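You operate a simulated robot arm through the tools that you are given. There is no shell and no other tool.

Carry out the task below with a simulated robot arm. There is one attempt and no reset: what you move stays moved.

TASK
Put things in order on the top of the grey table. At the end: the orange cover from the top of the grey table stands where the white cover stood; the yellow bracket stands where the orange cover stood; the green card from the top of the grey table is in the grey used tray; the white cover from the top of the grey table stands where the green card stood; whatever was shut is shut again. Leave all else as you found it, and nothing knocked over.

Only the result counts: the job must be done as asked and must still hold three seconds after the hand-in. Knocking over, shifting, dropping, spilling or breaking anything else fails it. Lids that push on must go on centred and level and be pressed home; caps that screw on are set level and turned clockwise until they are tight.

THE ROBOT
A 7-joint arm with a two-finger parallel gripper, fixed in place. Base frame: the origin is at the foot of the arm, x ahead of it, y to its left, z up; the work surface is at about z = 0. Lengths are in m, angles in degrees, forces in N, time in s.
With the tool pointing down near the work surface it reaches from about 0.24 to 0.62 m from the base axis. Its first joint turns from -66.0 to 66.0 degrees. Payload 2.6 kg.
Tool frame: the origin (TCP) lies between the finger pads and is the grasp point; the fingertips stand 0.03 m ahead of it; z points along the fingers, y is the line along which they close. The gripper opens to 0.094 m. The fingers are 0.028 m wide and 0.01 m thick; the gripper's body (0.05 by 0.096 m) begins 0.055 m behind the TCP.
Orientation is told as [roll, pitch, yaw] about the base's x, y, z axes, in that order, counted from this pose: with the fingers straight down and closing along the base's y, the tool's x points along the base's -x, its y along +y and its z along -z.

THE INTERFACE
- The arm moves only by the tool drive_tool. Its argument "increments" is a list that holds one entry, the list of rows, each a list of 7 numbers: the turn, a rotation vector about the tool's x, y, z in units of 120 degrees (1.0 is 120 degrees), then the shift along the tool's x, y, z in units of 300 mm (1.0 is 300 mm), then the opening, from 0 (shut) to 1 (fully open). In form: [[[wx, wy, wz, dx, dy, dz, gripper], ...]]. A call has 1 to 20 rows; each row is the pose to reach, as a shift and turn from the pose commanded when the call began, along the tool's axes at that moment. A call with a number of a shift or a turn outside -1 to 1 is refused whole. Each row takes 0.2 s and may step no farther than 0.05 m and 8.6 degrees from the row before; otherwise, or with a gripper value out of range, the whole call is refused. Where a pose cannot be reached the arm comes as near as it can. A force on the tool above 40 N (or 10 N above the force at the start of the call, whichever is more), or a blocked arm, ends the call early, and 0.2 s more pass. Each finger travels about 0.072 m/s and halts on what it meets, pressing with about 28 N; the grip force reading is that of the motor and also rises with nothing between the fingers. The clock runs only during rows and for 0.2 s after the last one: add rows that repeat a pose to give the fingers time. It gives the time, the measured TCP pose, the force on the tool (base axes), the opening and the grip force at its end, in the units of the frame above (readings bear some noise), with the torque about the TCP (base axes, N m) and any sound that the robot's microphone picked up.
- Cameras (640 x 400 px; columns grow to the right, rows downward): "scene" is fixed at [0.0526, 0.4562, 0.5582]; the picture's right is [-0.52, -0.86, 0.00], its down [-0.53, 0.32, -0.79] and it looks along [0.67, -0.41, -0.62] (base axes); focal length 322 px, centre (320, 200). "wrist" rides on the gripper at [0.076, 0.014, -0.103] in the tool frame; the picture's right is [-0.18, 0.98, 0.00], its down [-0.75, -0.14, -0.64] and it looks along [-0.63, -0.12, 0.77] (tool axes); focal length 243 px, centre (320, 200). There is no depth. A picture from a camera that has moved, and an enlarged one, comes with that camera's place and axes in the base frame and with its lens.
- camera(camera): a new picture of that camera. No time passes.
- enlarge(camera, box): a new picture of the part [left, top, right, bottom] of that camera's present view, enlarged. No time passes.
- finish_job(): hands the job in; it is judged then, once.

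Places have to be worked out from the pictures, the camera data and where the tool is seen. Open the gripper and draw the arm clear of the work before you hand the job in, unless the task says otherwise.

The tools are called after "Request:" by a JSON object that holds its "method" and its "body". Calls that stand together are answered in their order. drive_tool: Moves the arm, as the interface text tells. Its arguments: {"type":"object","properties":{"increments":{"type":"array"}},"required":["increments"]} The other tools are called the same way: camera (camera) takes a picture; enlarge (camera, box) takes an enlarged picture of a part of a camera's view; finish_job () hands the job in.

At the start:

```text
time_s: 0.0
eef_pos: [0.3137, 0.1293, 0.3052]
orientation: [-0.1, -0.1, -0.1]
wrist_force: [-0.7, 0.0, 0.7]
moment: [0.03, -0.01, 0.01]
width: 0.0943
grasp_force: 0.0
```

scene: 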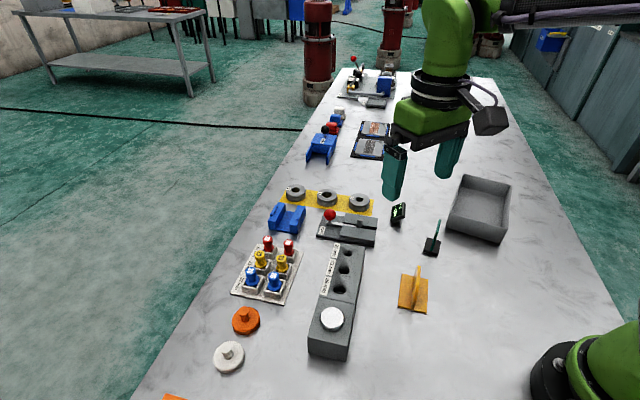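
wrist: 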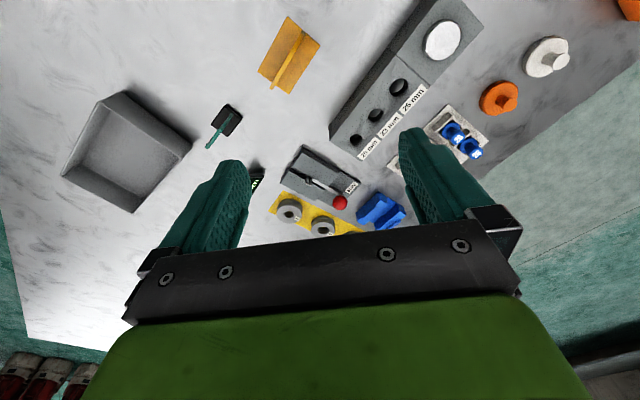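

I'll start by looking closer at the objects on the table: the covers, the block with holes, the bracket, the cards and the tray.

Request:
{"method": "enlarge", "body": {"camera": "scene", "box": [200, 230, 360, 400]}}

Request:
{"method": "enlarge", "body": {"camera": "scene", "box": [360, 160, 520, 330]}}

Request:
{"method": "enlarge", "body": {"camera": "scene", "box": [260, 60, 420, 240]}}

Request:
{"method": "enlarge", "body": {"camera": "wrist", "box": [180, 0, 640, 250]}}

```text
2.35 times, centred on (280, 315) of scene
camera zoom: at [0.0526, 0.4562, 0.5582], right [-0.52, -0.86, 0.0], down [-0.53, 0.32, -0.79], along [0.67, -0.41, -0.62], focal length 758 px, centre (414, -71)
```

zoom: 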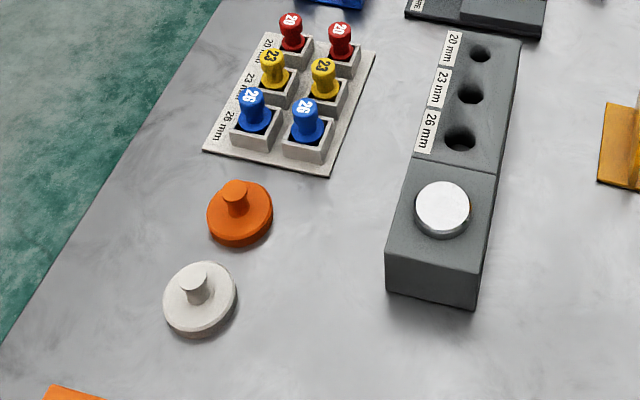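

```text
2.35 times, centred on (440, 245) of scene
camera zoom: at [0.0526, 0.4562, 0.5582], right [-0.52, -0.86, 0.0], down [-0.53, 0.32, -0.79], along [0.67, -0.41, -0.62], focal length 758 px, centre (38, 94)
```

zoom: 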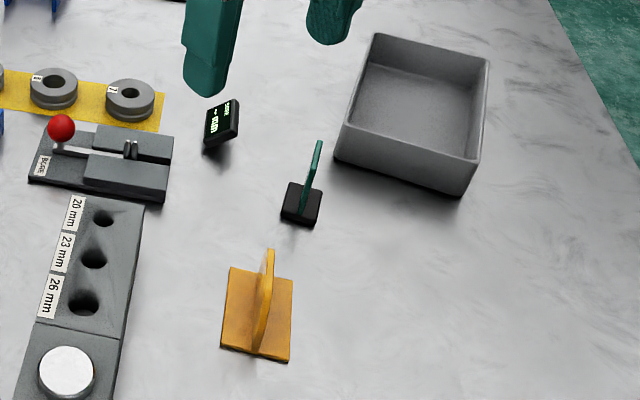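

```text
2.22 times, centred on (340, 150) of scene
camera zoom: at [0.0526, 0.4562, 0.5582], right [-0.52, -0.86, 0.0], down [-0.53, 0.32, -0.79], along [0.67, -0.41, -0.62], focal length 716 px, centre (276, 311)
```

zoom: 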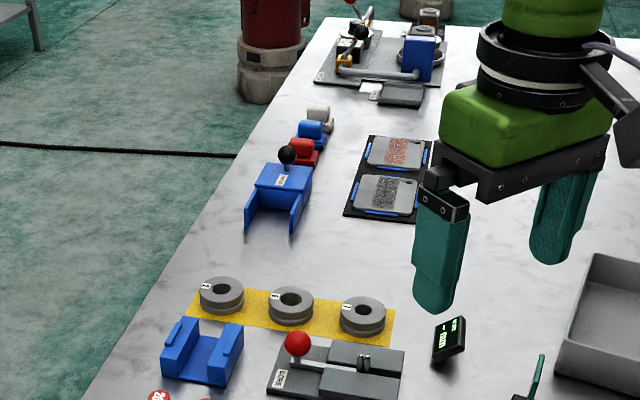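

```text
1.39 times, centred on (410, 125) of wrist
camera zoom: at [0.2363, 0.1439, 0.407], right [0.18, 0.98, 0.0], down [0.75, -0.14, 0.64], along [0.63, -0.12, -0.77], focal length 338 px, centre (195, 304)
```

zoom: 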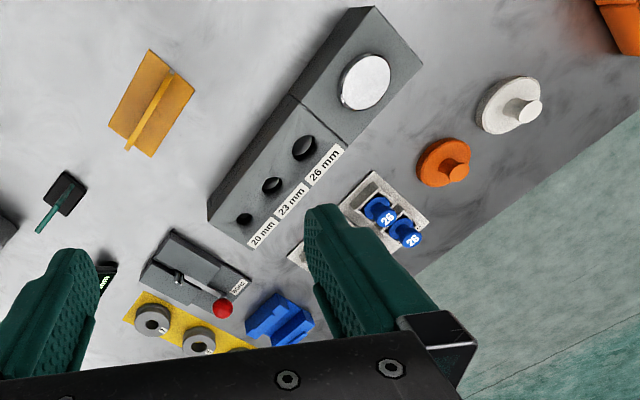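

The wrist camera currently sees the table from above. I judge the card stand at about (0.36,-0.035), the bracket at (0.295,0.085), the orange cover at (0.40,0.40), the white cover at (0.36,0.45) and the tray near (0.39,-0.24). I'll move above the card area for a closer look.

Request:
{"method": "drive_tool", "body": {"increments": [[[0, 0, 0, 0, -0.13, 0.02, 1], [0, 0, 0, 0, -0.26, 0.05, 1], [0, 0, 0, 0, -0.39, 0.08, 1], [0, 0, 0, 0, -0.53, 0.1, 1], [0, 0, 0, 0, -0.53, 0.1, 1]]]}}

Request:
{"method": "camera", "body": {"camera": "wrist"}}

Request:
{"method": "camera", "body": {"camera": "scene"}}

```text
time_s: 1.2
eef_pos: [0.3147, -0.0312, 0.2713]
orientation: [0.1, 0.1, 0.0]
wrist_force: [-0.1, 0.5, 0.1]
moment: [0.01, -0.02, 0.01]
width: 0.0942
grasp_force: 0.0
```

```text
taken
camera wrist: at [0.2381, -0.0163, 0.3744], right [0.18, 0.98, 0.0], down [0.75, -0.14, 0.64], along [0.63, -0.12, -0.77], focal length 243 px, centre (320, 200)
```

wrist: 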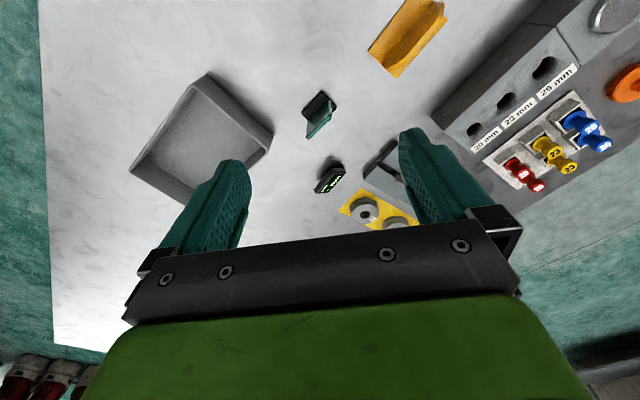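

```text
taken
```

scene: 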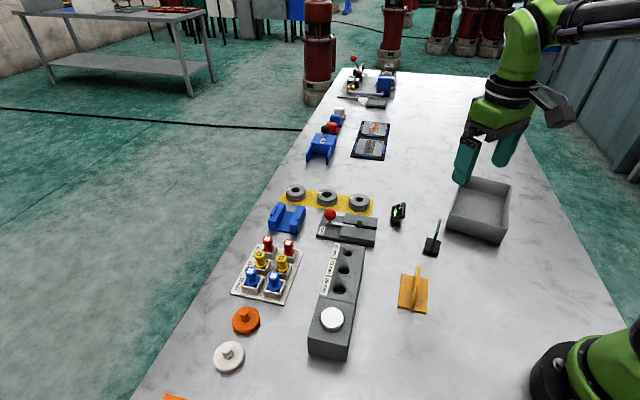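

Zooming in on the card and bracket from the wrist camera.

Request:
{"method": "enlarge", "body": {"camera": "wrist", "box": [280, 70, 370, 210]}}

Request:
{"method": "enlarge", "body": {"camera": "scene", "box": [400, 200, 470, 270]}}

Request:
{"method": "enlarge", "body": {"camera": "scene", "box": [380, 250, 450, 330]}}

Request:
{"method": "enlarge", "body": {"camera": "scene", "box": [140, 290, 260, 400]}}

```text
2.86 times, centred on (325, 140) of wrist
camera zoom: at [0.2381, -0.0163, 0.3744], right [0.18, 0.98, 0.0], down [0.75, -0.14, 0.64], along [0.63, -0.12, -0.77], focal length 693 px, centre (306, 371)
```

zoom: 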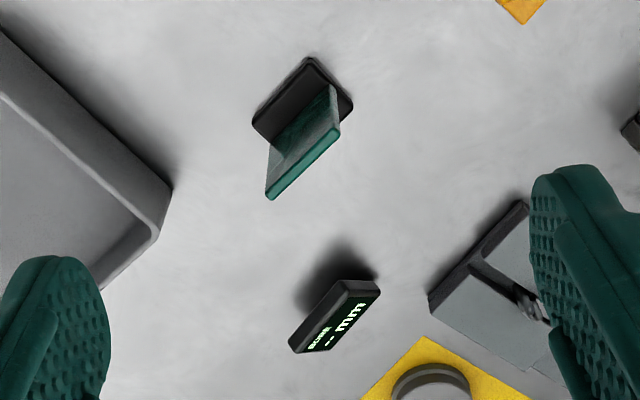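

```text
5.71 times, centred on (435, 235) of scene
camera zoom: at [0.0526, 0.4562, 0.5582], right [-0.52, -0.86, 0.0], down [-0.53, 0.32, -0.79], along [0.67, -0.41, -0.62], focal length 1842 px, centre (-337, 0)
```

zoom: 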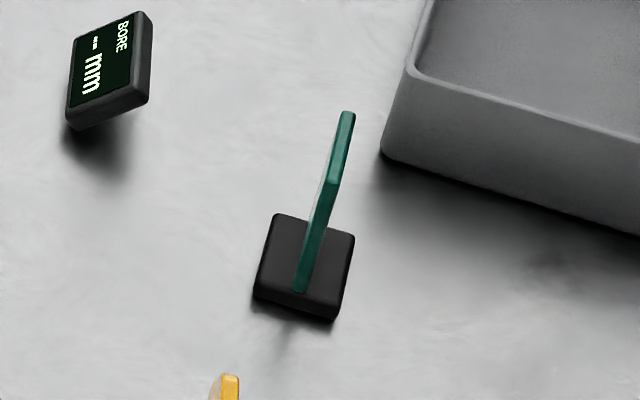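

```text
5.00 times, centred on (415, 290) of scene
camera zoom: at [0.0526, 0.4562, 0.5582], right [-0.52, -0.86, 0.0], down [-0.53, 0.32, -0.79], along [0.67, -0.41, -0.62], focal length 1611 px, centre (-155, -250)
```

zoom: 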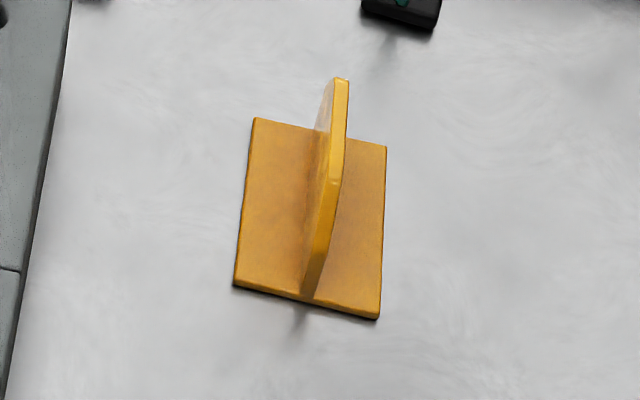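

```text
3.64 times, centred on (200, 345) of scene
camera zoom: at [0.0526, 0.4562, 0.5582], right [-0.52, -0.86, 0.0], down [-0.53, 0.32, -0.79], along [0.67, -0.41, -0.62], focal length 1172 px, centre (756, -327)
```

zoom: 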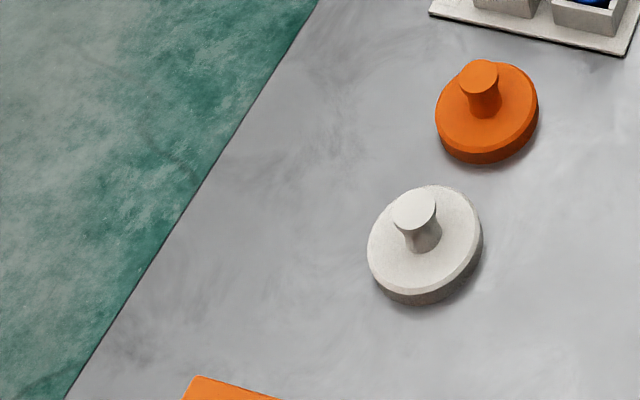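

The card is a green plate standing on a black foot; the bracket is a plate with an upright fin. I'll move toward the covers now to look at the orange thing at the table's near left edge and to check nothing else matters there.

Request:
{"method": "drive_tool", "body": {"increments": [[[0, 0, 0, 0.02, 0.15, -0.02, 1], [0, 0, 0, 0.04, 0.3, -0.04, 1], [0, 0, 0, 0.06, 0.45, -0.06, 1], [0, 0, 0, 0.08, 0.6, -0.08, 1], [0, 0, 0, 0.1, 0.75, -0.1, 1], [0, 0, 0, 0.12, 0.9, -0.1, 1], [0, 0, 0, 0.15, 0.99, -0.1, 1]]]}}

Request:
{"method": "drive_tool", "body": {"increments": [[[0, 0, 0, 0.02, 0.15, 0, 1], [0, 0, 0, 0.04, 0.3, 0, 1], [0, 0, 0, 0.04, 0.36, 0, 1], [0, 0, 0, 0.04, 0.36, 0, 1]]]}}

Request:
{"method": "camera", "body": {"camera": "wrist"}}

Request:
{"method": "camera", "body": {"camera": "scene"}}

```text
time_s: 2.8
eef_pos: [0.2688, 0.269, 0.3029]
orientation: [0.0, 0.0, 0.0]
wrist_force: [0.4, 0.6, 0.0]
moment: [-0.02, -0.01, -0.04]
width: 0.0941
grasp_force: 0.0
```

```text
time_s: 3.8
eef_pos: [0.2594, 0.3754, 0.3051]
orientation: [0.0, 0.0, -0.1]
wrist_force: [-0.3, -0.4, 0.1]
moment: [-0.01, 0.03, -0.01]
width: 0.0939
grasp_force: 0.0
```

```text
taken
camera wrist: at [0.1817, 0.3905, 0.4058], right [0.19, 0.98, 0.0], down [0.75, -0.14, 0.64], along [0.63, -0.12, -0.77], focal length 243 px, centre (320, 200)
```

wrist: 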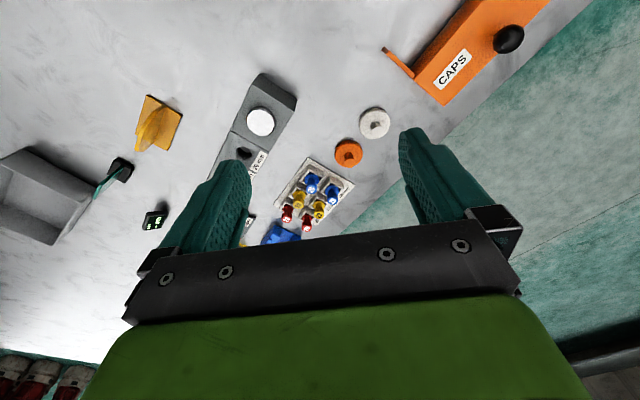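

```text
taken
```

scene: 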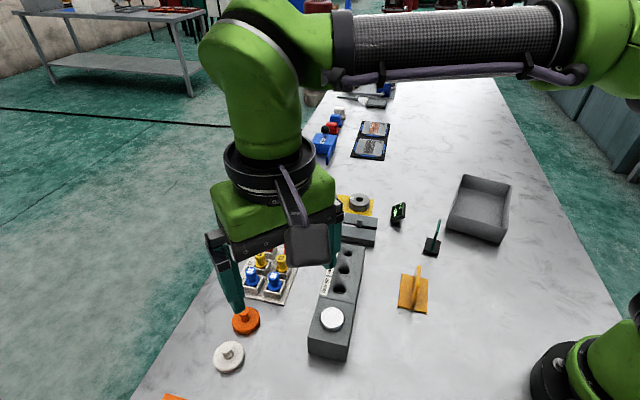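

Request:
{"method": "enlarge", "body": {"camera": "wrist", "box": [320, 0, 560, 200]}}

Request:
{"method": "enlarge", "body": {"camera": "wrist", "box": [0, 60, 300, 250]}}

```text
2.00 times, centred on (440, 100) of wrist
camera zoom: at [0.1817, 0.3905, 0.4058], right [0.19, 0.98, 0.0], down [0.75, -0.14, 0.64], along [0.63, -0.12, -0.77], focal length 485 px, centre (80, 400)
```

zoom: 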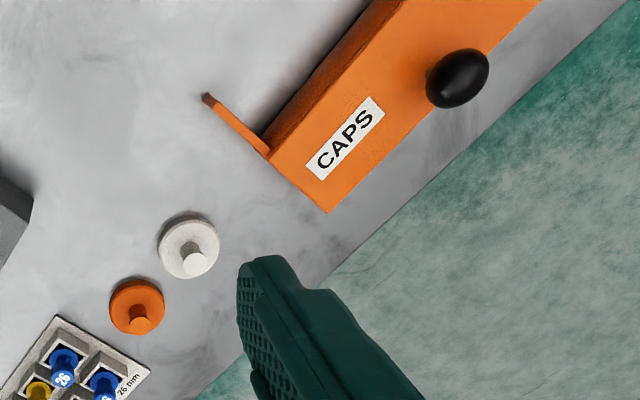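

```text
2.11 times, centred on (150, 155) of wrist
camera zoom: at [0.1817, 0.3905, 0.4058], right [0.19, 0.98, 0.0], down [0.75, -0.14, 0.64], along [0.63, -0.12, -0.77], focal length 511 px, centre (678, 295)
```

zoom: 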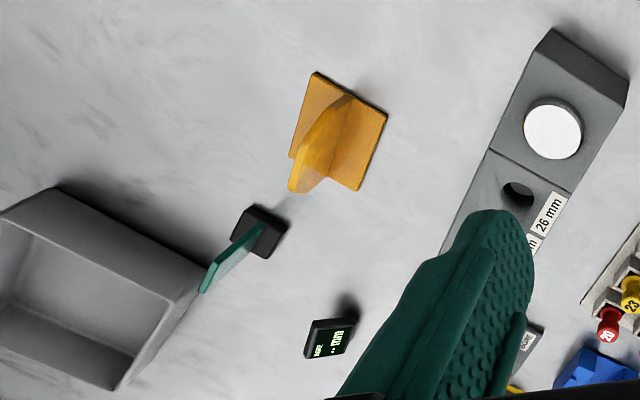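

The orange box is a "CAPS" dispenser, unrelated to the job. My estimates for the covers from two cameras agree (white at about 0.360,0.449 and orange at 0.405,0.401). Next I go back toward the green card with the gripper yawed about -58° so that the fingers can close across its plate.

Request:
{"method": "drive_tool", "body": {"increments": [[[0, 0, 0.069, -0.0193, -0.14, 0.0243, 1], [0, 0, 0.138, -0.0386, -0.28, 0.0486, 1], [0, 0, 0.207, -0.0579, -0.42, 0.0729, 1], [0, 0, 0.276, -0.0772, -0.56, 0.0972, 1], [0, 0, 0.345, -0.0965, -0.7, 0.1215, 1], [0, 0, 0.414, -0.1158, -0.84, 0.1458, 1], [0, 0, 0.4833, -0.135, -0.98, 0.17, 1], [0, 0, 0.4833, -0.135, -0.98, 0.17, 1]]]}}

Request:
{"method": "camera", "body": {"camera": "wrist"}}

```text
time_s: 5.6
eef_pos: [0.2951, 0.0803, 0.2567]
orientation: [-0.1, 0.0, -58.1]
wrist_force: [-0.8, -0.6, 0.4]
moment: [0.02, -0.06, -0.01]
width: 0.0938
grasp_force: 0.2
```

```text
taken
camera wrist: at [0.2673, 0.1537, 0.3576], right [0.93, 0.36, 0.0], down [0.28, -0.71, 0.64], along [0.23, -0.6, -0.77], focal length 243 px, centre (320, 200)
```

wrist: 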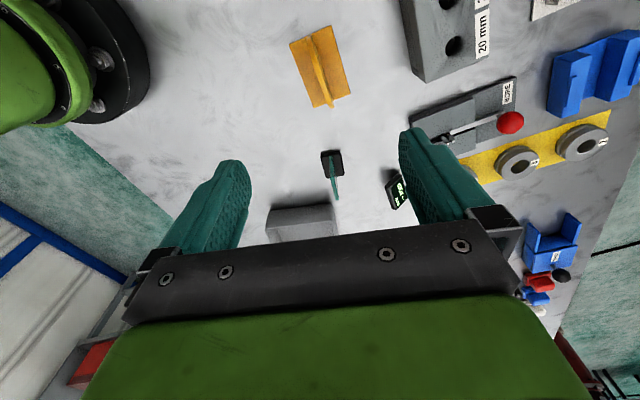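

Request:
{"method": "enlarge", "body": {"camera": "wrist", "box": [270, 10, 370, 120]}}

Request:
{"method": "enlarge", "body": {"camera": "wrist", "box": [290, 130, 380, 220]}}

```text
3.64 times, centred on (320, 65) of wrist
camera zoom: at [0.2673, 0.1537, 0.3576], right [0.93, 0.36, 0.0], down [0.28, -0.71, 0.64], along [0.23, -0.6, -0.77], focal length 882 px, centre (320, 691)
```

zoom: 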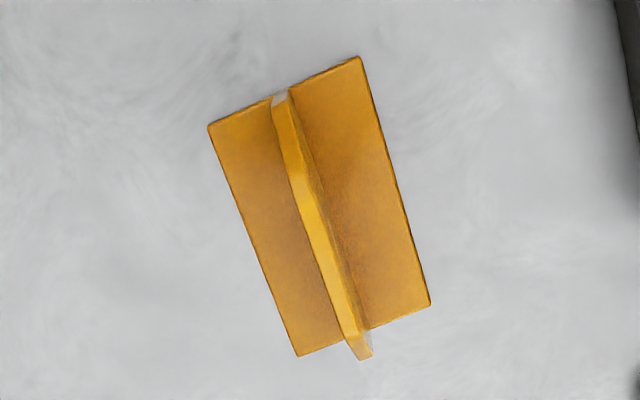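

```text
4.44 times, centred on (335, 175) of wrist
camera zoom: at [0.2673, 0.1537, 0.3576], right [0.93, 0.36, 0.0], down [0.28, -0.71, 0.64], along [0.23, -0.6, -0.77], focal length 1078 px, centre (253, 311)
```

zoom: 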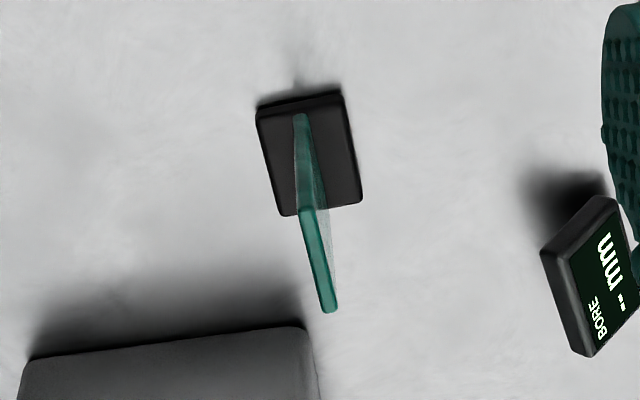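

From this view the card's foot is centred near (0.3645,-0.0397), the plate runs at about -56.6° and its top is at about z=0.069. I move above it, with the gripper open, and check the alignment.

Request:
{"method": "drive_tool", "body": {"increments": [[[0, 0, -0.0025, -0.0933, -0.0032, 0.0845, 1], [0, 0, -0.005, -0.1865, -0.0064, 0.1689, 1], [0, 0, -0.0075, -0.2798, -0.0096, 0.2534, 1], [0, 0, -0.01, -0.373, -0.0128, 0.3378, 1], [0, 0, -0.0125, -0.4663, -0.016, 0.4223, 1], [0, 0, -0.0125, -0.4663, -0.016, 0.4223, 1]]]}}

Request:
{"method": "camera", "body": {"camera": "wrist"}}

Request:
{"method": "enlarge", "body": {"camera": "scene", "box": [380, 150, 520, 280]}}

```text
time_s: 7.0
eef_pos: [0.3672, -0.0393, 0.1277]
orientation: [0.1, 0.0, -56.5]
wrist_force: [0.3, -0.8, -0.5]
moment: [-0.01, -0.01, 0.0]
width: 0.0938
grasp_force: 0.0
```

```text
taken
camera wrist: at [0.3365, 0.0316, 0.23], right [0.92, 0.39, 0.0], down [0.3, -0.71, 0.64], along [0.25, -0.59, -0.77], focal length 243 px, centre (320, 200)
```

wrist: 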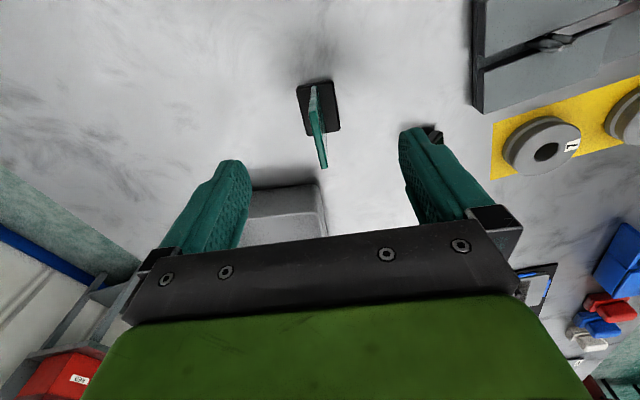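

```text
3.08 times, centred on (450, 215) of scene
camera zoom: at [0.0526, 0.4562, 0.5582], right [-0.52, -0.86, 0.0], down [-0.53, 0.32, -0.79], along [0.67, -0.41, -0.62], focal length 992 px, centre (-80, 154)
```

zoom: 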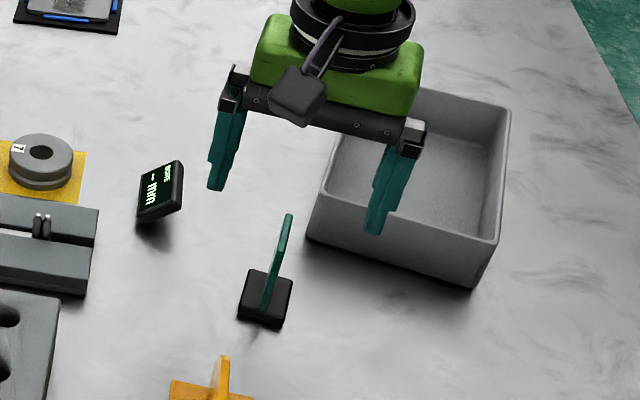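

Request:
{"method": "enlarge", "body": {"camera": "wrist", "box": [270, 60, 370, 190]}}

```text
3.08 times, centred on (320, 125) of wrist
camera zoom: at [0.3365, 0.0316, 0.23], right [0.92, 0.39, 0.0], down [0.3, -0.71, 0.64], along [0.25, -0.59, -0.77], focal length 746 px, centre (320, 431)
```

zoom: 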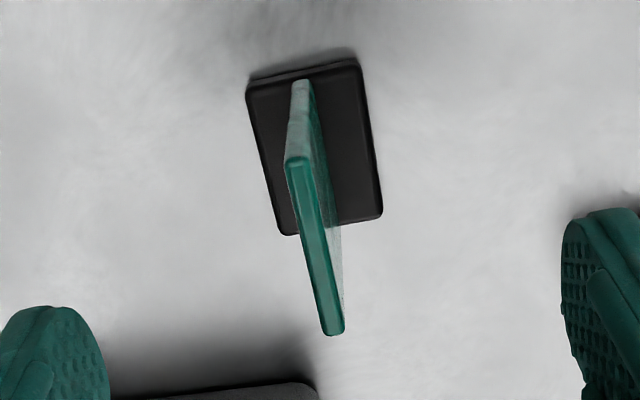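

The card foot is centred at about (0.3655,-0.040) and the fingers straddle the plate well, with about 2 mm to correct. I descend to TCP z≈0.046, so the fingertips stay above the foot, and close on the plate.

Request:
{"method": "drive_tool", "body": {"increments": [[[0, 0, 0, 0, -0.006, 0.1, 1], [0, 0, 0, 0, -0.006, 0.2, 1], [0, 0, 0, 0, -0.006, 0.272, 1], [0, 0, 0, 0, -0.006, 0.272, 0.5], [0, 0, 0, 0, -0.006, 0.272, 0.1], [0, 0, 0, 0, -0.006, 0.272, 0], [0, 0, 0, 0, -0.006, 0.272, 0], [0, 0, 0, 0, -0.006, 0.272, 0]]]}}

Request:
{"method": "enlarge", "body": {"camera": "scene", "box": [380, 150, 520, 280]}}

Request:
{"method": "camera", "body": {"camera": "wrist"}}

```text
time_s: 8.8
eef_pos: [0.3652, -0.0407, 0.0464]
orientation: [0.0, 0.0, -56.4]
wrist_force: [-0.3, 0.1, 0.0]
moment: [0.0, -0.03, -0.03]
width: 0.0099
grasp_force: 27.8
```

```text
3.08 times, centred on (450, 215) of scene
camera zoom: at [0.0526, 0.4562, 0.5582], right [-0.52, -0.86, 0.0], down [-0.53, 0.32, -0.79], along [0.67, -0.41, -0.62], focal length 992 px, centre (-80, 154)
```

zoom: 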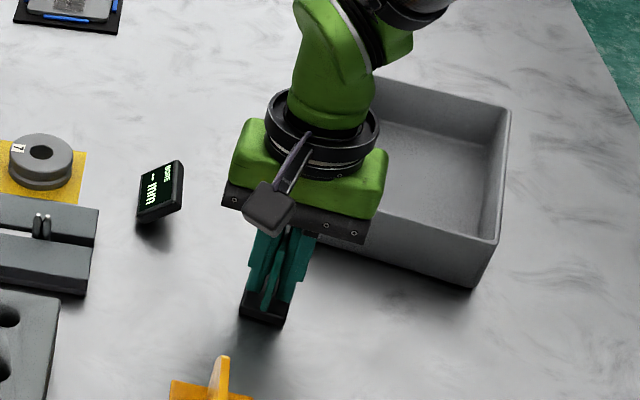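

```text
taken
camera wrist: at [0.3343, 0.0311, 0.1475], right [0.92, 0.39, 0.0], down [0.3, -0.71, 0.64], along [0.25, -0.59, -0.77], focal length 243 px, centre (320, 200)
```

wrist: 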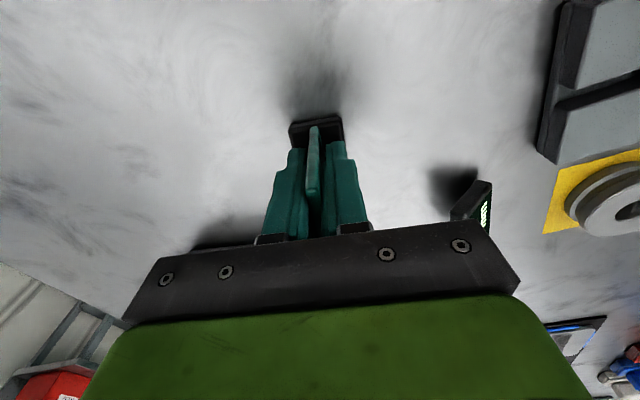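

The fingers hold the plate (opening 9.9 mm, 27.8 N). I lift a little to see whether the foot comes along.

Request:
{"method": "drive_tool", "body": {"increments": [[[0, 0, 0, 0, 0, -0.03, 0], [0, 0, 0, 0, 0, -0.08, 0], [0, 0, 0, 0, 0, -0.13, 0], [0, 0, 0, 0, 0, -0.13, 0]]]}}

Request:
{"method": "enlarge", "body": {"camera": "scene", "box": [380, 150, 520, 280]}}

Request:
{"method": "camera", "body": {"camera": "wrist"}}

```text
time_s: 9.8
eef_pos: [0.365, -0.0408, 0.0862]
orientation: [0.0, 0.1, -56.5]
wrist_force: [-0.7, 0.3, -1.0]
moment: [0.02, 0.02, -0.01]
width: 0.0099
grasp_force: 28.6
```

```text
3.08 times, centred on (450, 215) of scene
camera zoom: at [0.0526, 0.4562, 0.5582], right [-0.52, -0.86, 0.0], down [-0.53, 0.32, -0.79], along [0.67, -0.41, -0.62], focal length 992 px, centre (-80, 154)
```

zoom: 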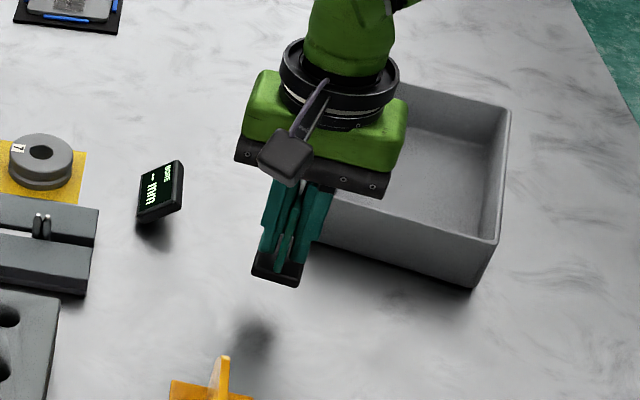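

```text
taken
camera wrist: at [0.3337, 0.0304, 0.1878], right [0.92, 0.39, 0.0], down [0.3, -0.71, 0.64], along [0.25, -0.59, -0.77], focal length 243 px, centre (320, 200)
```

wrist: 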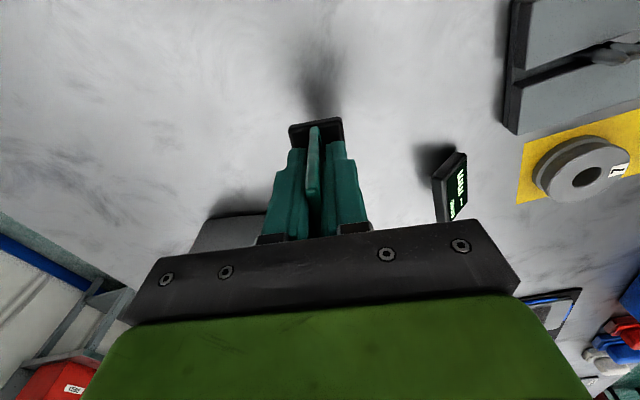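

The card and its foot are one piece and hang level. I lift clear of the tray rim, carry the card over the tray centre at about (0.391,-0.236), and check with pictures.

Request:
{"method": "drive_tool", "body": {"increments": [[[0, 0, 0, 0, 0, -0.12, 0], [0, 0, 0, 0, 0, -0.2333, 0], [0, 0, 0, -0.118, -0.0573, -0.2333, 0], [0, 0, 0, -0.236, -0.1146, -0.2333, 0], [0, 0, 0, -0.354, -0.1718, -0.2333, 0], [0, 0, 0, -0.472, -0.2291, -0.2333, 0], [0, 0, 0, -0.59, -0.2864, -0.2333, 0], [0, 0, 0, -0.59, -0.2864, -0.2333, 0]]]}}

Request:
{"method": "enlarge", "body": {"camera": "scene", "box": [400, 120, 560, 280]}}

Request:
{"method": "camera", "body": {"camera": "wrist"}}

```text
time_s: 11.6
eef_pos: [0.3911, -0.2353, 0.1545]
orientation: [0.0, 0.0, -56.4]
wrist_force: [0.7, -0.2, -2.4]
moment: [0.02, -0.02, 0.02]
width: 0.0097
grasp_force: 27.9
```

```text
2.50 times, centred on (480, 200) of scene
camera zoom: at [0.0526, 0.4562, 0.5582], right [-0.52, -0.86, 0.0], down [-0.53, 0.32, -0.79], along [0.67, -0.41, -0.62], focal length 806 px, centre (-80, 200)
```

zoom: 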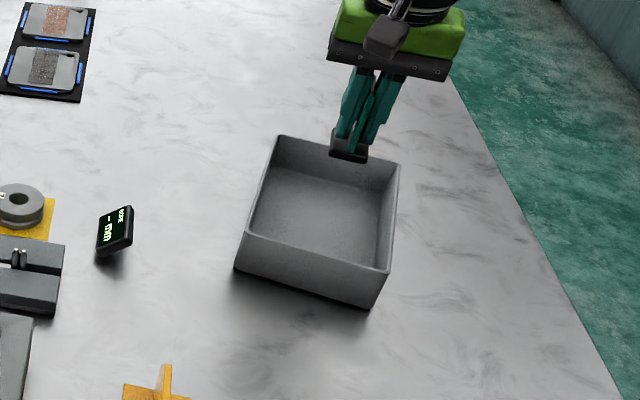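

```text
taken
camera wrist: at [0.3601, -0.1643, 0.2565], right [0.92, 0.39, 0.0], down [0.3, -0.71, 0.64], along [0.25, -0.59, -0.77], focal length 243 px, centre (320, 200)
```

wrist: 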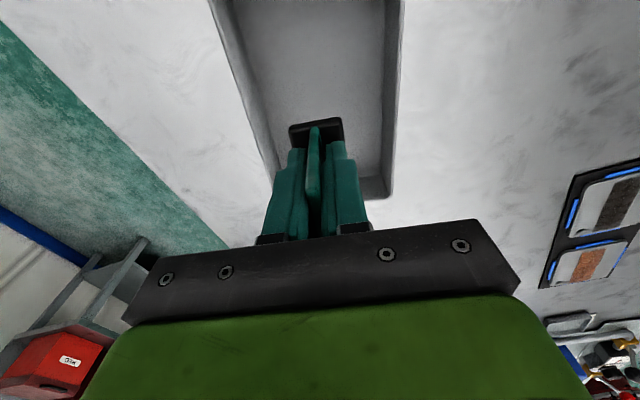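

The card hangs over the tray floor's middle. I lower it slowly until it touches the tray floor.

Request:
{"method": "drive_tool", "body": {"increments": [[[0, 0, 0, 0, 0, 0.1, 0], [0, 0, 0, 0, 0, 0.2, 0], [0, 0, 0, 0, 0, 0.27, 0], [0, 0, 0, 0, 0, 0.31, 0], [0, 0, 0, 0, 0, 0.318, 0], [0, 0, 0, 0, 0, 0.325, 0], [0, 0, 0, 0, 0, 0.331, 0]]]}}

Request:
{"method": "enlarge", "body": {"camera": "scene", "box": [400, 120, 560, 280]}}

```text
time_s: 13.2
eef_pos: [0.3918, -0.236, 0.0552]
orientation: [0.0, 0.0, -56.4]
wrist_force: [0.1, -0.3, -0.7]
moment: [0.01, 0.04, -0.01]
width: 0.0099
grasp_force: 28.3
```

```text
2.50 times, centred on (480, 200) of scene
camera zoom: at [0.0526, 0.4562, 0.5582], right [-0.52, -0.86, 0.0], down [-0.53, 0.32, -0.79], along [0.67, -0.41, -0.62], focal length 806 px, centre (-80, 200)
```

zoom: 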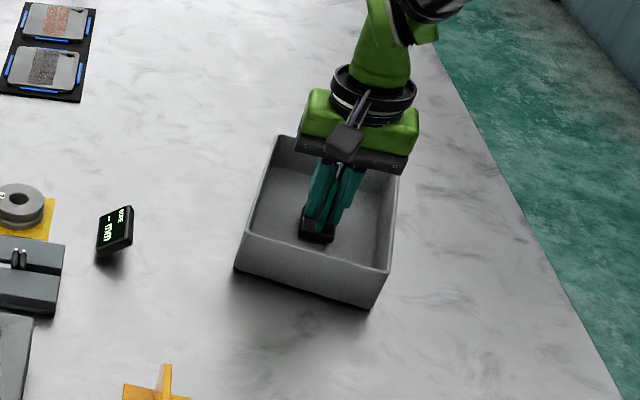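

Still no contact at TCP z=0.055, so I continue in 1 mm steps.

Request:
{"method": "drive_tool", "body": {"increments": [[[0, 0, 0, 0, 0, 0.0033, 0], [0, 0, 0, 0, 0, 0.0067, 0], [0, 0, 0, 0, 0, 0.01, 0], [0, 0, 0, 0, 0, 0.0117, 0]]]}}

```text
time_s: 14.2
eef_pos: [0.3912, -0.2348, 0.0511]
orientation: [0.0, 0.1, -56.5]
wrist_force: [-0.2, -0.3, -0.1]
moment: [-0.03, 0.02, -0.01]
width: 0.0098
grasp_force: 27.8
```

Request:
{"method": "drive_tool", "body": {"increments": [[[0, 0, 0, 0, 0, 0.0017, 0], [0, 0, 0, 0, 0, 0.0033, 0]]]}}

```text
time_s: 14.8
eef_pos: [0.3924, -0.2356, 0.0517]
orientation: [0.0, 0.0, -56.6]
wrist_force: [0.3, -0.4, -0.6]
moment: [0.05, 0.0, -0.02]
width: 0.0098
grasp_force: 27.8
```

Request:
{"method": "drive_tool", "body": {"increments": [[[0, 0, 0, 0, 0, 0.0017, 0], [0, 0, 0, 0, 0, 0.0033, 0], [0, 0, 0, 0, 0, 0.005, 0]]]}}

Request:
{"method": "enlarge", "body": {"camera": "scene", "box": [430, 150, 510, 250]}}

```text
time_s: 15.6
eef_pos: [0.3919, -0.2349, 0.0492]
orientation: [0.0, 0.0, -56.6]
wrist_force: [-0.5, 1.1, 0.7]
moment: [-0.02, -0.01, 0.0]
width: 0.0097
grasp_force: 27.9
```

```text
4.00 times, centred on (470, 200) of scene
camera zoom: at [0.0526, 0.4562, 0.5582], right [-0.52, -0.86, 0.0], down [-0.53, 0.32, -0.79], along [0.67, -0.41, -0.62], focal length 1289 px, centre (-280, 200)
```

zoom: 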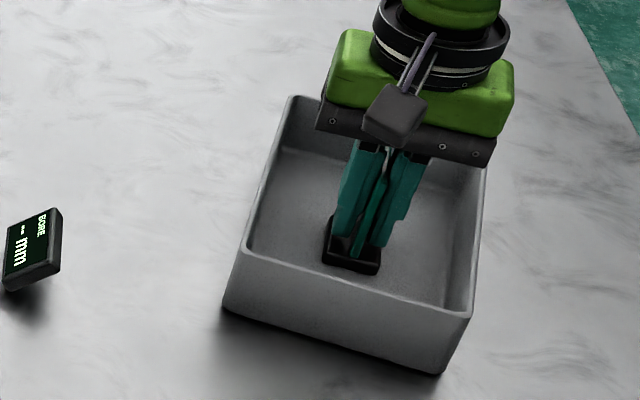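

Request:
{"method": "drive_tool", "body": {"increments": [[[0, 0, 0, 0, 0, 0.0017, 0], [0, 0, 0, 0, 0, 0.0033, 0]]]}}

```text
time_s: 16.2
eef_pos: [0.3928, -0.2357, 0.0489]
orientation: [0.2, -0.1, -56.6]
wrist_force: [-4.1, 5.1, 16.8]
moment: [0.15, 0.17, 0.0]
width: 0.0097
grasp_force: 28.3
```

Contact shows as 16.8 N upward, so the card stands on the tray floor. I back off half a millimetre, open only partway (to stay clear of the tray walls) and rise.

Request:
{"method": "drive_tool", "body": {"increments": [[[0, 0, 0, 0, 0, -0.002, 0], [0, 0, 0, 0, 0, -0.002, 0.1], [0, 0, 0, 0, 0, -0.002, 0.25], [0, 0, 0, 0, 0, -0.002, 0.35], [0, 0, 0, 0, 0, -0.002, 0.35]]]}}

Request:
{"method": "camera", "body": {"camera": "wrist"}}

Request:
{"method": "enlarge", "body": {"camera": "scene", "box": [430, 150, 510, 250]}}

```text
time_s: 17.4
eef_pos: [0.3901, -0.2364, 0.0479]
orientation: [0.0, 0.0, -56.5]
wrist_force: [0.3, -0.2, -0.4]
moment: [0.01, 0.02, 0.02]
width: 0.0329
grasp_force: 0.0
```

```text
taken
camera wrist: at [0.3608, -0.1646, 0.1505], right [0.92, 0.39, 0.0], down [0.3, -0.71, 0.64], along [0.25, -0.59, -0.77], focal length 243 px, centre (320, 200)
```

wrist: 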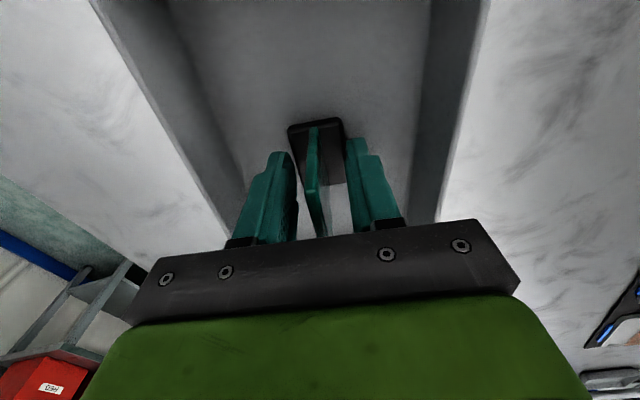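

```text
4.00 times, centred on (470, 200) of scene
camera zoom: at [0.0526, 0.4562, 0.5582], right [-0.52, -0.86, 0.0], down [-0.53, 0.32, -0.79], along [0.67, -0.41, -0.62], focal length 1289 px, centre (-280, 200)
```

zoom: 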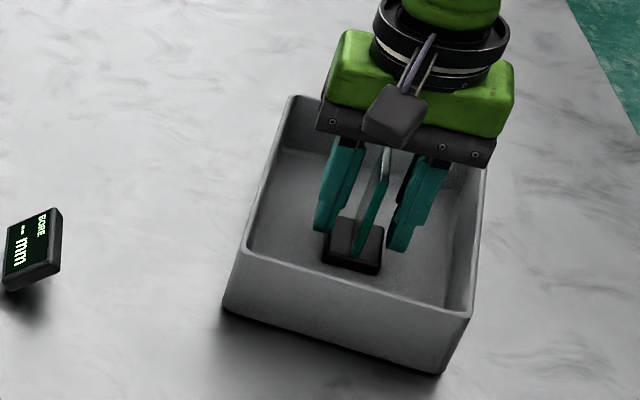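

The card is released and stands upright, with both fingers clear. I rise straight up and check it.

Request:
{"method": "drive_tool", "body": {"increments": [[[0, 0, 0, 0, 0, -0.06, 0.35], [0, 0, 0, 0, 0, -0.16, 0.35], [0, 0, 0, 0, 0, -0.3, 0.35], [0, 0, 0, 0, 0, -0.45, 0.35], [0, 0, 0, 0, 0, -0.6, 0.35], [0, 0, 0, 0, 0, -0.6, 0.35]]]}}

Request:
{"method": "camera", "body": {"camera": "wrist"}}

Request:
{"method": "enlarge", "body": {"camera": "scene", "box": [430, 150, 510, 250]}}

```text
time_s: 18.8
eef_pos: [0.3925, -0.2368, 0.2328]
orientation: [0.1, 0.0, -56.5]
wrist_force: [0.5, 0.3, 0.4]
moment: [0.02, 0.01, 0.02]
width: 0.0328
grasp_force: 0.1
```

```text
taken
camera wrist: at [0.3608, -0.1655, 0.3338], right [0.92, 0.39, 0.0], down [0.3, -0.71, 0.64], along [0.25, -0.59, -0.77], focal length 243 px, centre (320, 200)
```

wrist: 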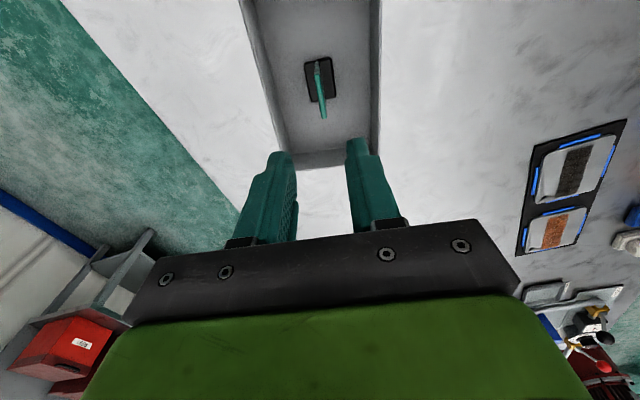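

```text
4.00 times, centred on (470, 200) of scene
camera zoom: at [0.0526, 0.4562, 0.5582], right [-0.52, -0.86, 0.0], down [-0.53, 0.32, -0.79], along [0.67, -0.41, -0.62], focal length 1289 px, centre (-280, 200)
```

zoom: 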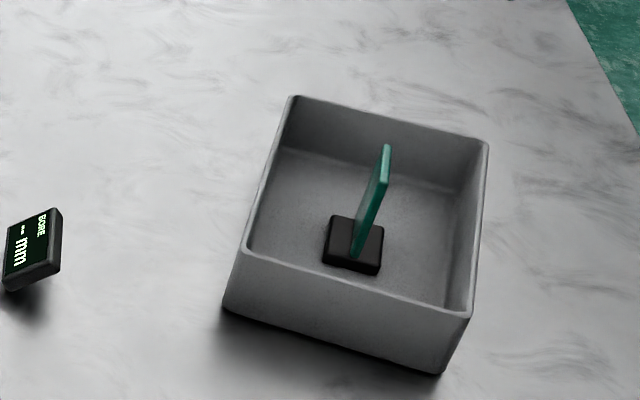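

The card stands upright in the tray, and the tray has not shifted. Now I travel at a safe height to the white cover, turning the gripper back to yaw 0.

Request:
{"method": "drive_tool", "body": {"increments": [[[0, 0, -0.0673, 0.1224, 0.0453, -0.0224, 0.6], [0, 0, -0.1346, 0.2448, 0.0906, -0.0449, 0.6], [0, 0, -0.2019, 0.3672, 0.1359, -0.0673, 0.6], [0, 0, -0.2691, 0.4895, 0.1811, -0.0897, 0.6], [0, 0, -0.3364, 0.6119, 0.2264, -0.1121, 0.6], [0, 0, -0.4037, 0.7343, 0.2717, -0.1346, 0.6], [0, 0, -0.471, 0.8567, 0.317, -0.157, 0.6]]]}}

Request:
{"method": "drive_tool", "body": {"increments": [[[0, 0, 0, 0.01, 0.14, 0, 0.6], [0, 0, 0, 0.02, 0.28, 0, 0.6], [0, 0, 0, 0.03, 0.42, 0, 0.6], [0, 0, 0, 0.04, 0.56, 0, 0.6], [0, 0, 0, 0.05, 0.7, 0, 0.6], [0, 0, 0, 0.06, 0.84, 0, 0.6], [0, 0, 0, 0.06, 0.98, 0, 0.6]]]}}

```text
time_s: 20.4
eef_pos: [0.3276, 0.0296, 0.2787]
orientation: [-0.1, 0.1, 0.1]
wrist_force: [-0.2, -0.3, -0.4]
moment: [0.01, -0.01, 0.0]
width: 0.0564
grasp_force: 0.2
```

```text
time_s: 22.0
eef_pos: [0.3119, 0.3256, 0.2743]
orientation: [0.0, 0.0, 0.0]
wrist_force: [0.1, 0.1, -0.3]
moment: [0.01, -0.01, -0.02]
width: 0.0565
grasp_force: 0.1
```

Request:
{"method": "drive_tool", "body": {"increments": [[[0, 0, 0, -0.03, 0.1, 0.06, 0.6], [0, 0, 0, -0.06, 0.2, 0.12, 0.6], [0, 0, 0, -0.09, 0.3, 0.18, 0.6], [0, 0, 0, -0.11, 0.348, 0.247, 0.6], [0, 0, 0, -0.11, 0.348, 0.247, 0.6]]]}}

Request:
{"method": "camera", "body": {"camera": "wrist"}}

Request:
{"method": "enlarge", "body": {"camera": "wrist", "box": [240, 50, 400, 170]}}

```text
time_s: 23.2
eef_pos: [0.3436, 0.429, 0.2016]
orientation: [0.0, 0.0, 0.0]
wrist_force: [-0.7, -0.3, 1.0]
moment: [0.02, 0.0, 0.01]
width: 0.0566
grasp_force: 0.1
```

```text
taken
camera wrist: at [0.267, 0.4439, 0.303], right [0.18, 0.98, 0.0], down [0.75, -0.14, 0.64], along [0.63, -0.12, -0.77], focal length 243 px, centre (320, 200)
```

wrist: 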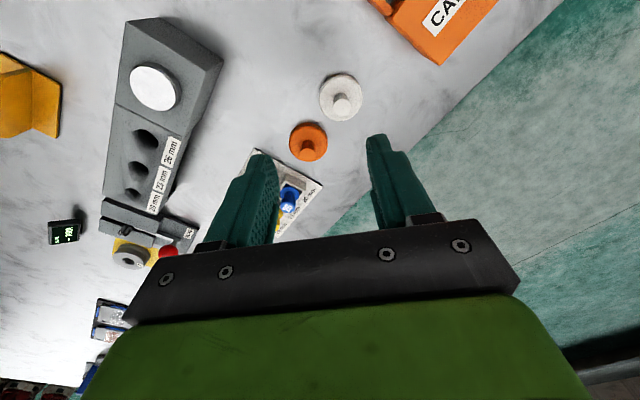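

```text
3.33 times, centred on (320, 110) of wrist
camera zoom: at [0.267, 0.4439, 0.303], right [0.18, 0.98, 0.0], down [0.75, -0.14, 0.64], along [0.63, -0.12, -0.77], focal length 809 px, centre (320, 500)
```

zoom: 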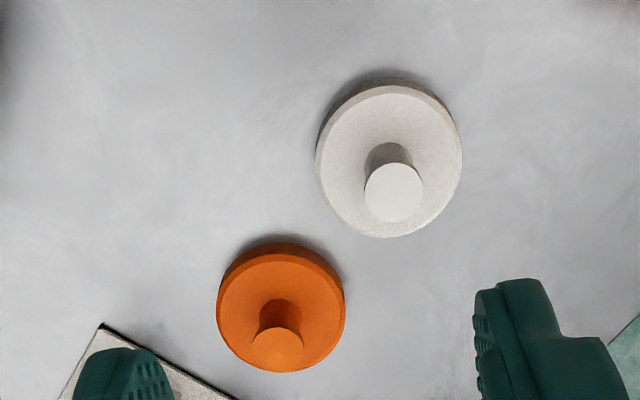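

The white cover is centred at about (0.3597,0.450) with its knob top near z≈0.041 and the disc top near 0.012. The orange cover is near (0.4075,0.4005). I move directly above the white knob to check.

Request:
{"method": "drive_tool", "body": {"increments": [[[0, 0, 0, -0.0267, 0.0348, 0.11, 0.55], [0, 0, 0, -0.0537, 0.0697, 0.22, 0.55], [0, 0, 0, -0.0537, 0.0697, 0.339, 0.55], [0, 0, 0, -0.0537, 0.0697, 0.339, 0.55]]]}}

Request:
{"method": "camera", "body": {"camera": "wrist"}}

Request:
{"method": "enlarge", "body": {"camera": "wrist", "box": [240, 50, 400, 170]}}

Request:
{"method": "enlarge", "body": {"camera": "scene", "box": [180, 260, 310, 390]}}

```text
time_s: 24.2
eef_pos: [0.36, 0.4518, 0.1007]
orientation: [0.0, 0.0, 0.1]
wrist_force: [-0.1, 0.5, -0.3]
moment: [-0.01, -0.01, 0.03]
width: 0.0517
grasp_force: 0.0
```

```text
taken
camera wrist: at [0.2837, 0.4667, 0.2023], right [0.18, 0.98, 0.0], down [0.75, -0.14, 0.64], along [0.63, -0.12, -0.77], focal length 243 px, centre (320, 200)
```

wrist: 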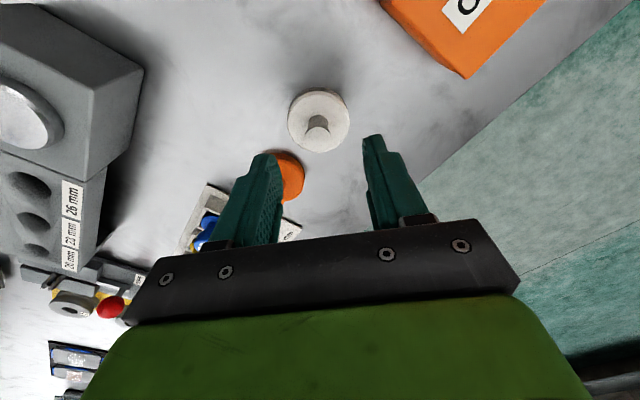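

```text
3.33 times, centred on (320, 110) of wrist
camera zoom: at [0.2837, 0.4667, 0.2023], right [0.18, 0.98, 0.0], down [0.75, -0.14, 0.64], along [0.63, -0.12, -0.77], focal length 809 px, centre (320, 500)
```

zoom: 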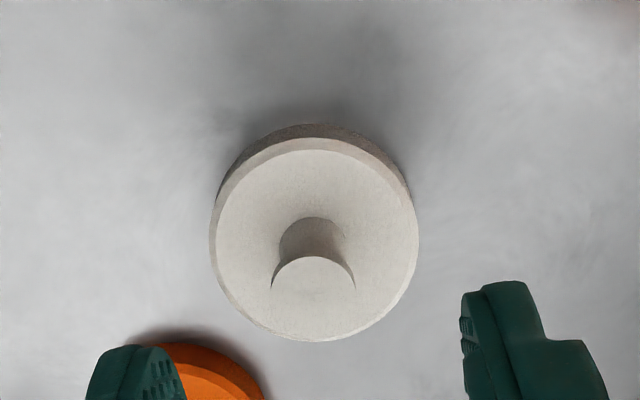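

```text
3.08 times, centred on (245, 325) of scene
camera zoom: at [0.0526, 0.4562, 0.5582], right [-0.52, -0.86, 0.0], down [-0.53, 0.32, -0.79], along [0.67, -0.41, -0.62], focal length 992 px, centre (551, -185)
```

zoom: 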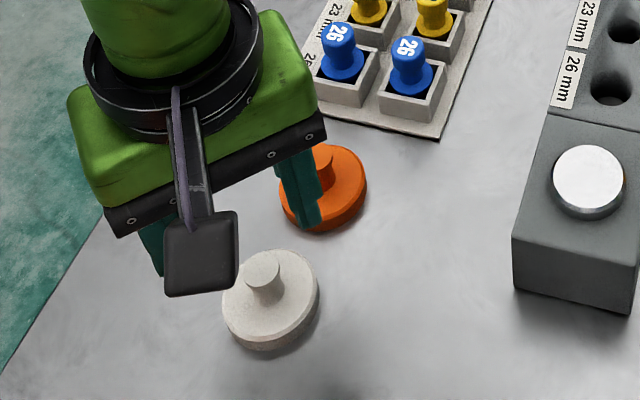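

The knob sits within about 1 mm of the tool axis. I descend to TCP z≈0.046 (tips above the disc) and close on the knob.

Request:
{"method": "drive_tool", "body": {"increments": [[[0, 0, 0, 0, -0.004, 0.08, 0.55], [0, 0, 0, 0, -0.004, 0.15, 0.55], [0, 0, 0, 0, -0.004, 0.182, 0.55], [0, 0, 0, 0, -0.004, 0.182, 0.3], [0, 0, 0, 0, -0.004, 0.182, 0.1], [0, 0, 0, 0, -0.004, 0.182, 0], [0, 0, 0, 0, -0.004, 0.182, 0]]]}}

Request:
{"method": "camera", "body": {"camera": "wrist"}}

Request:
{"method": "enlarge", "body": {"camera": "scene", "box": [180, 260, 310, 390]}}

```text
time_s: 25.8
eef_pos: [0.3595, 0.4494, 0.0462]
orientation: [0.0, 0.0, 0.0]
wrist_force: [0.0, -0.1, -0.4]
moment: [0.01, -0.02, 0.0]
width: 0.0171
grasp_force: 28.2
```

```text
taken
camera wrist: at [0.2823, 0.4647, 0.1481], right [0.18, 0.98, 0.0], down [0.75, -0.14, 0.64], along [0.63, -0.12, -0.77], focal length 243 px, centre (320, 200)
```

wrist: 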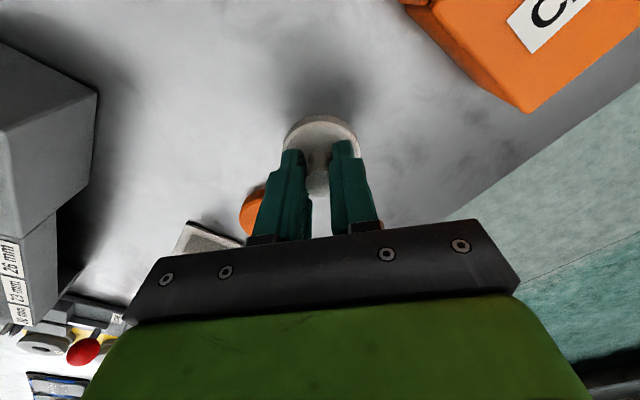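

```text
3.08 times, centred on (245, 325) of scene
camera zoom: at [0.0526, 0.4562, 0.5582], right [-0.52, -0.86, 0.0], down [-0.53, 0.32, -0.79], along [0.67, -0.41, -0.62], focal length 992 px, centre (551, -185)
```

zoom: 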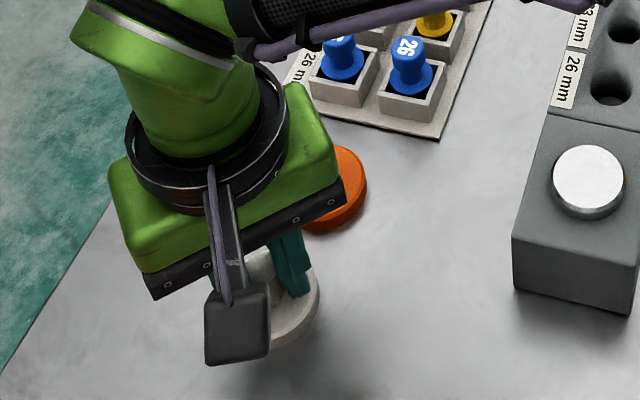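

The knob is held (17.1 mm, 28 N). I lift straight up and check that the cover hangs level.

Request:
{"method": "drive_tool", "body": {"increments": [[[0, 0, 0, 0, 0, -0.03, 0], [0, 0, 0, 0, 0, -0.1, 0], [0, 0, 0, 0, 0, -0.22, 0], [0, 0, 0, 0, 0, -0.36, 0], [0, 0, 0, 0, 0, -0.5, 0], [0, 0, 0, 0, 0, -0.5, 0]]]}}

Request:
{"method": "camera", "body": {"camera": "wrist"}}

Request:
{"method": "camera", "body": {"camera": "scene"}}

```text
time_s: 27.2
eef_pos: [0.3615, 0.4512, 0.1932]
orientation: [0.0, 0.0, 0.0]
wrist_force: [0.0, 0.0, 0.6]
moment: [-0.03, -0.02, 0.0]
width: 0.017
grasp_force: 27.8
```

```text
taken
camera wrist: at [0.2848, 0.4651, 0.2963], right [0.18, 0.98, 0.0], down [0.75, -0.14, 0.64], along [0.63, -0.12, -0.77], focal length 243 px, centre (320, 200)
```

wrist: 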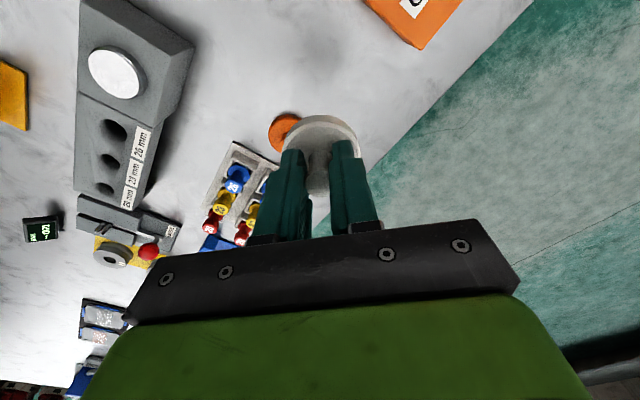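

```text
taken
```

scene: 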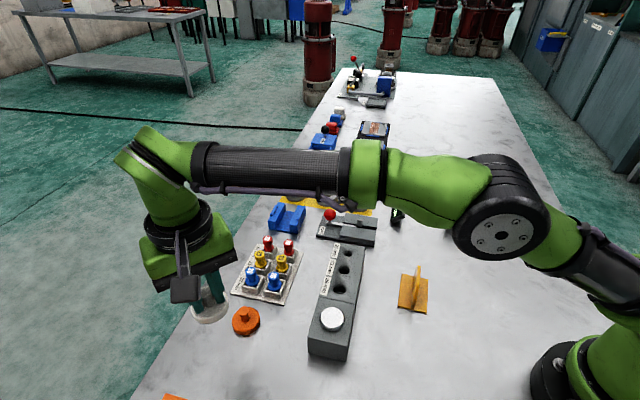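

The white cover is held level. I carry it at height over to where the card stood, (0.3655,-0.0405).

Request:
{"method": "drive_tool", "body": {"increments": [[[0, 0, 0, 0, -0.14, 0, 0], [0, 0, 0, 0, -0.28, 0, 0], [0, 0, 0, 0, -0.42, 0, 0], [0, 0, 0, 0, -0.56, 0, 0], [0, 0, 0, 0, -0.7, 0, 0], [0, 0, 0, 0, -0.84, 0, 0]]]}}

Request:
{"method": "drive_tool", "body": {"increments": [[[0, 0, 0, 0, -0.14, 0, 0], [0, 0, 0, 0, -0.28, 0, 0], [0, 0, 0, 0, -0.42, 0, 0], [0, 0, 0, 0, -0.56, 0, 0], [0, 0, 0, 0, -0.7, 0, 0], [0, 0, 0, -0.018, -0.795, 0, 0], [0, 0, 0, -0.018, -0.795, 0, 0]]]}}

```text
time_s: 28.6
eef_pos: [0.3585, 0.197, 0.1946]
orientation: [0.0, 0.0, 0.0]
wrist_force: [-0.3, -0.1, -0.5]
moment: [-0.03, -0.02, -0.01]
width: 0.0173
grasp_force: 28.0
```

```text
time_s: 30.2
eef_pos: [0.3663, -0.0417, 0.1946]
orientation: [0.0, 0.1, 0.0]
wrist_force: [-0.9, -1.0, -0.5]
moment: [-0.02, -0.01, -0.01]
width: 0.0172
grasp_force: 28.3
```

Now above the card's old spot; I lower to just above the table and then step down to contact.

Request:
{"method": "drive_tool", "body": {"increments": [[[0, 0, 0, 0, 0, 0.12, 0], [0, 0, 0, 0, 0, 0.24, 0], [0, 0, 0, 0, 0, 0.36, 0], [0, 0, 0, 0, 0, 0.43, 0], [0, 0, 0, 0, 0, 0.465, 0], [0, 0, 0, 0, 0, 0.48, 0], [0, 0, 0, 0, 0, 0.485, 0]]]}}

Request:
{"method": "enlarge", "body": {"camera": "scene", "box": [380, 150, 520, 280]}}

```text
time_s: 31.8
eef_pos: [0.3655, -0.0409, 0.0512]
orientation: [0.0, 0.0, 0.0]
wrist_force: [-0.3, 0.1, 0.0]
moment: [0.0, 0.0, 0.02]
width: 0.0174
grasp_force: 28.1
```

```text
3.08 times, centred on (450, 215) of scene
camera zoom: at [0.0526, 0.4562, 0.5582], right [-0.52, -0.86, 0.0], down [-0.53, 0.32, -0.79], along [0.67, -0.41, -0.62], focal length 992 px, centre (-80, 154)
```

zoom: 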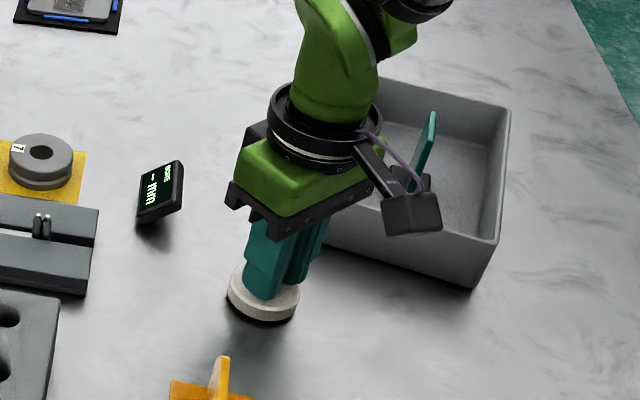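

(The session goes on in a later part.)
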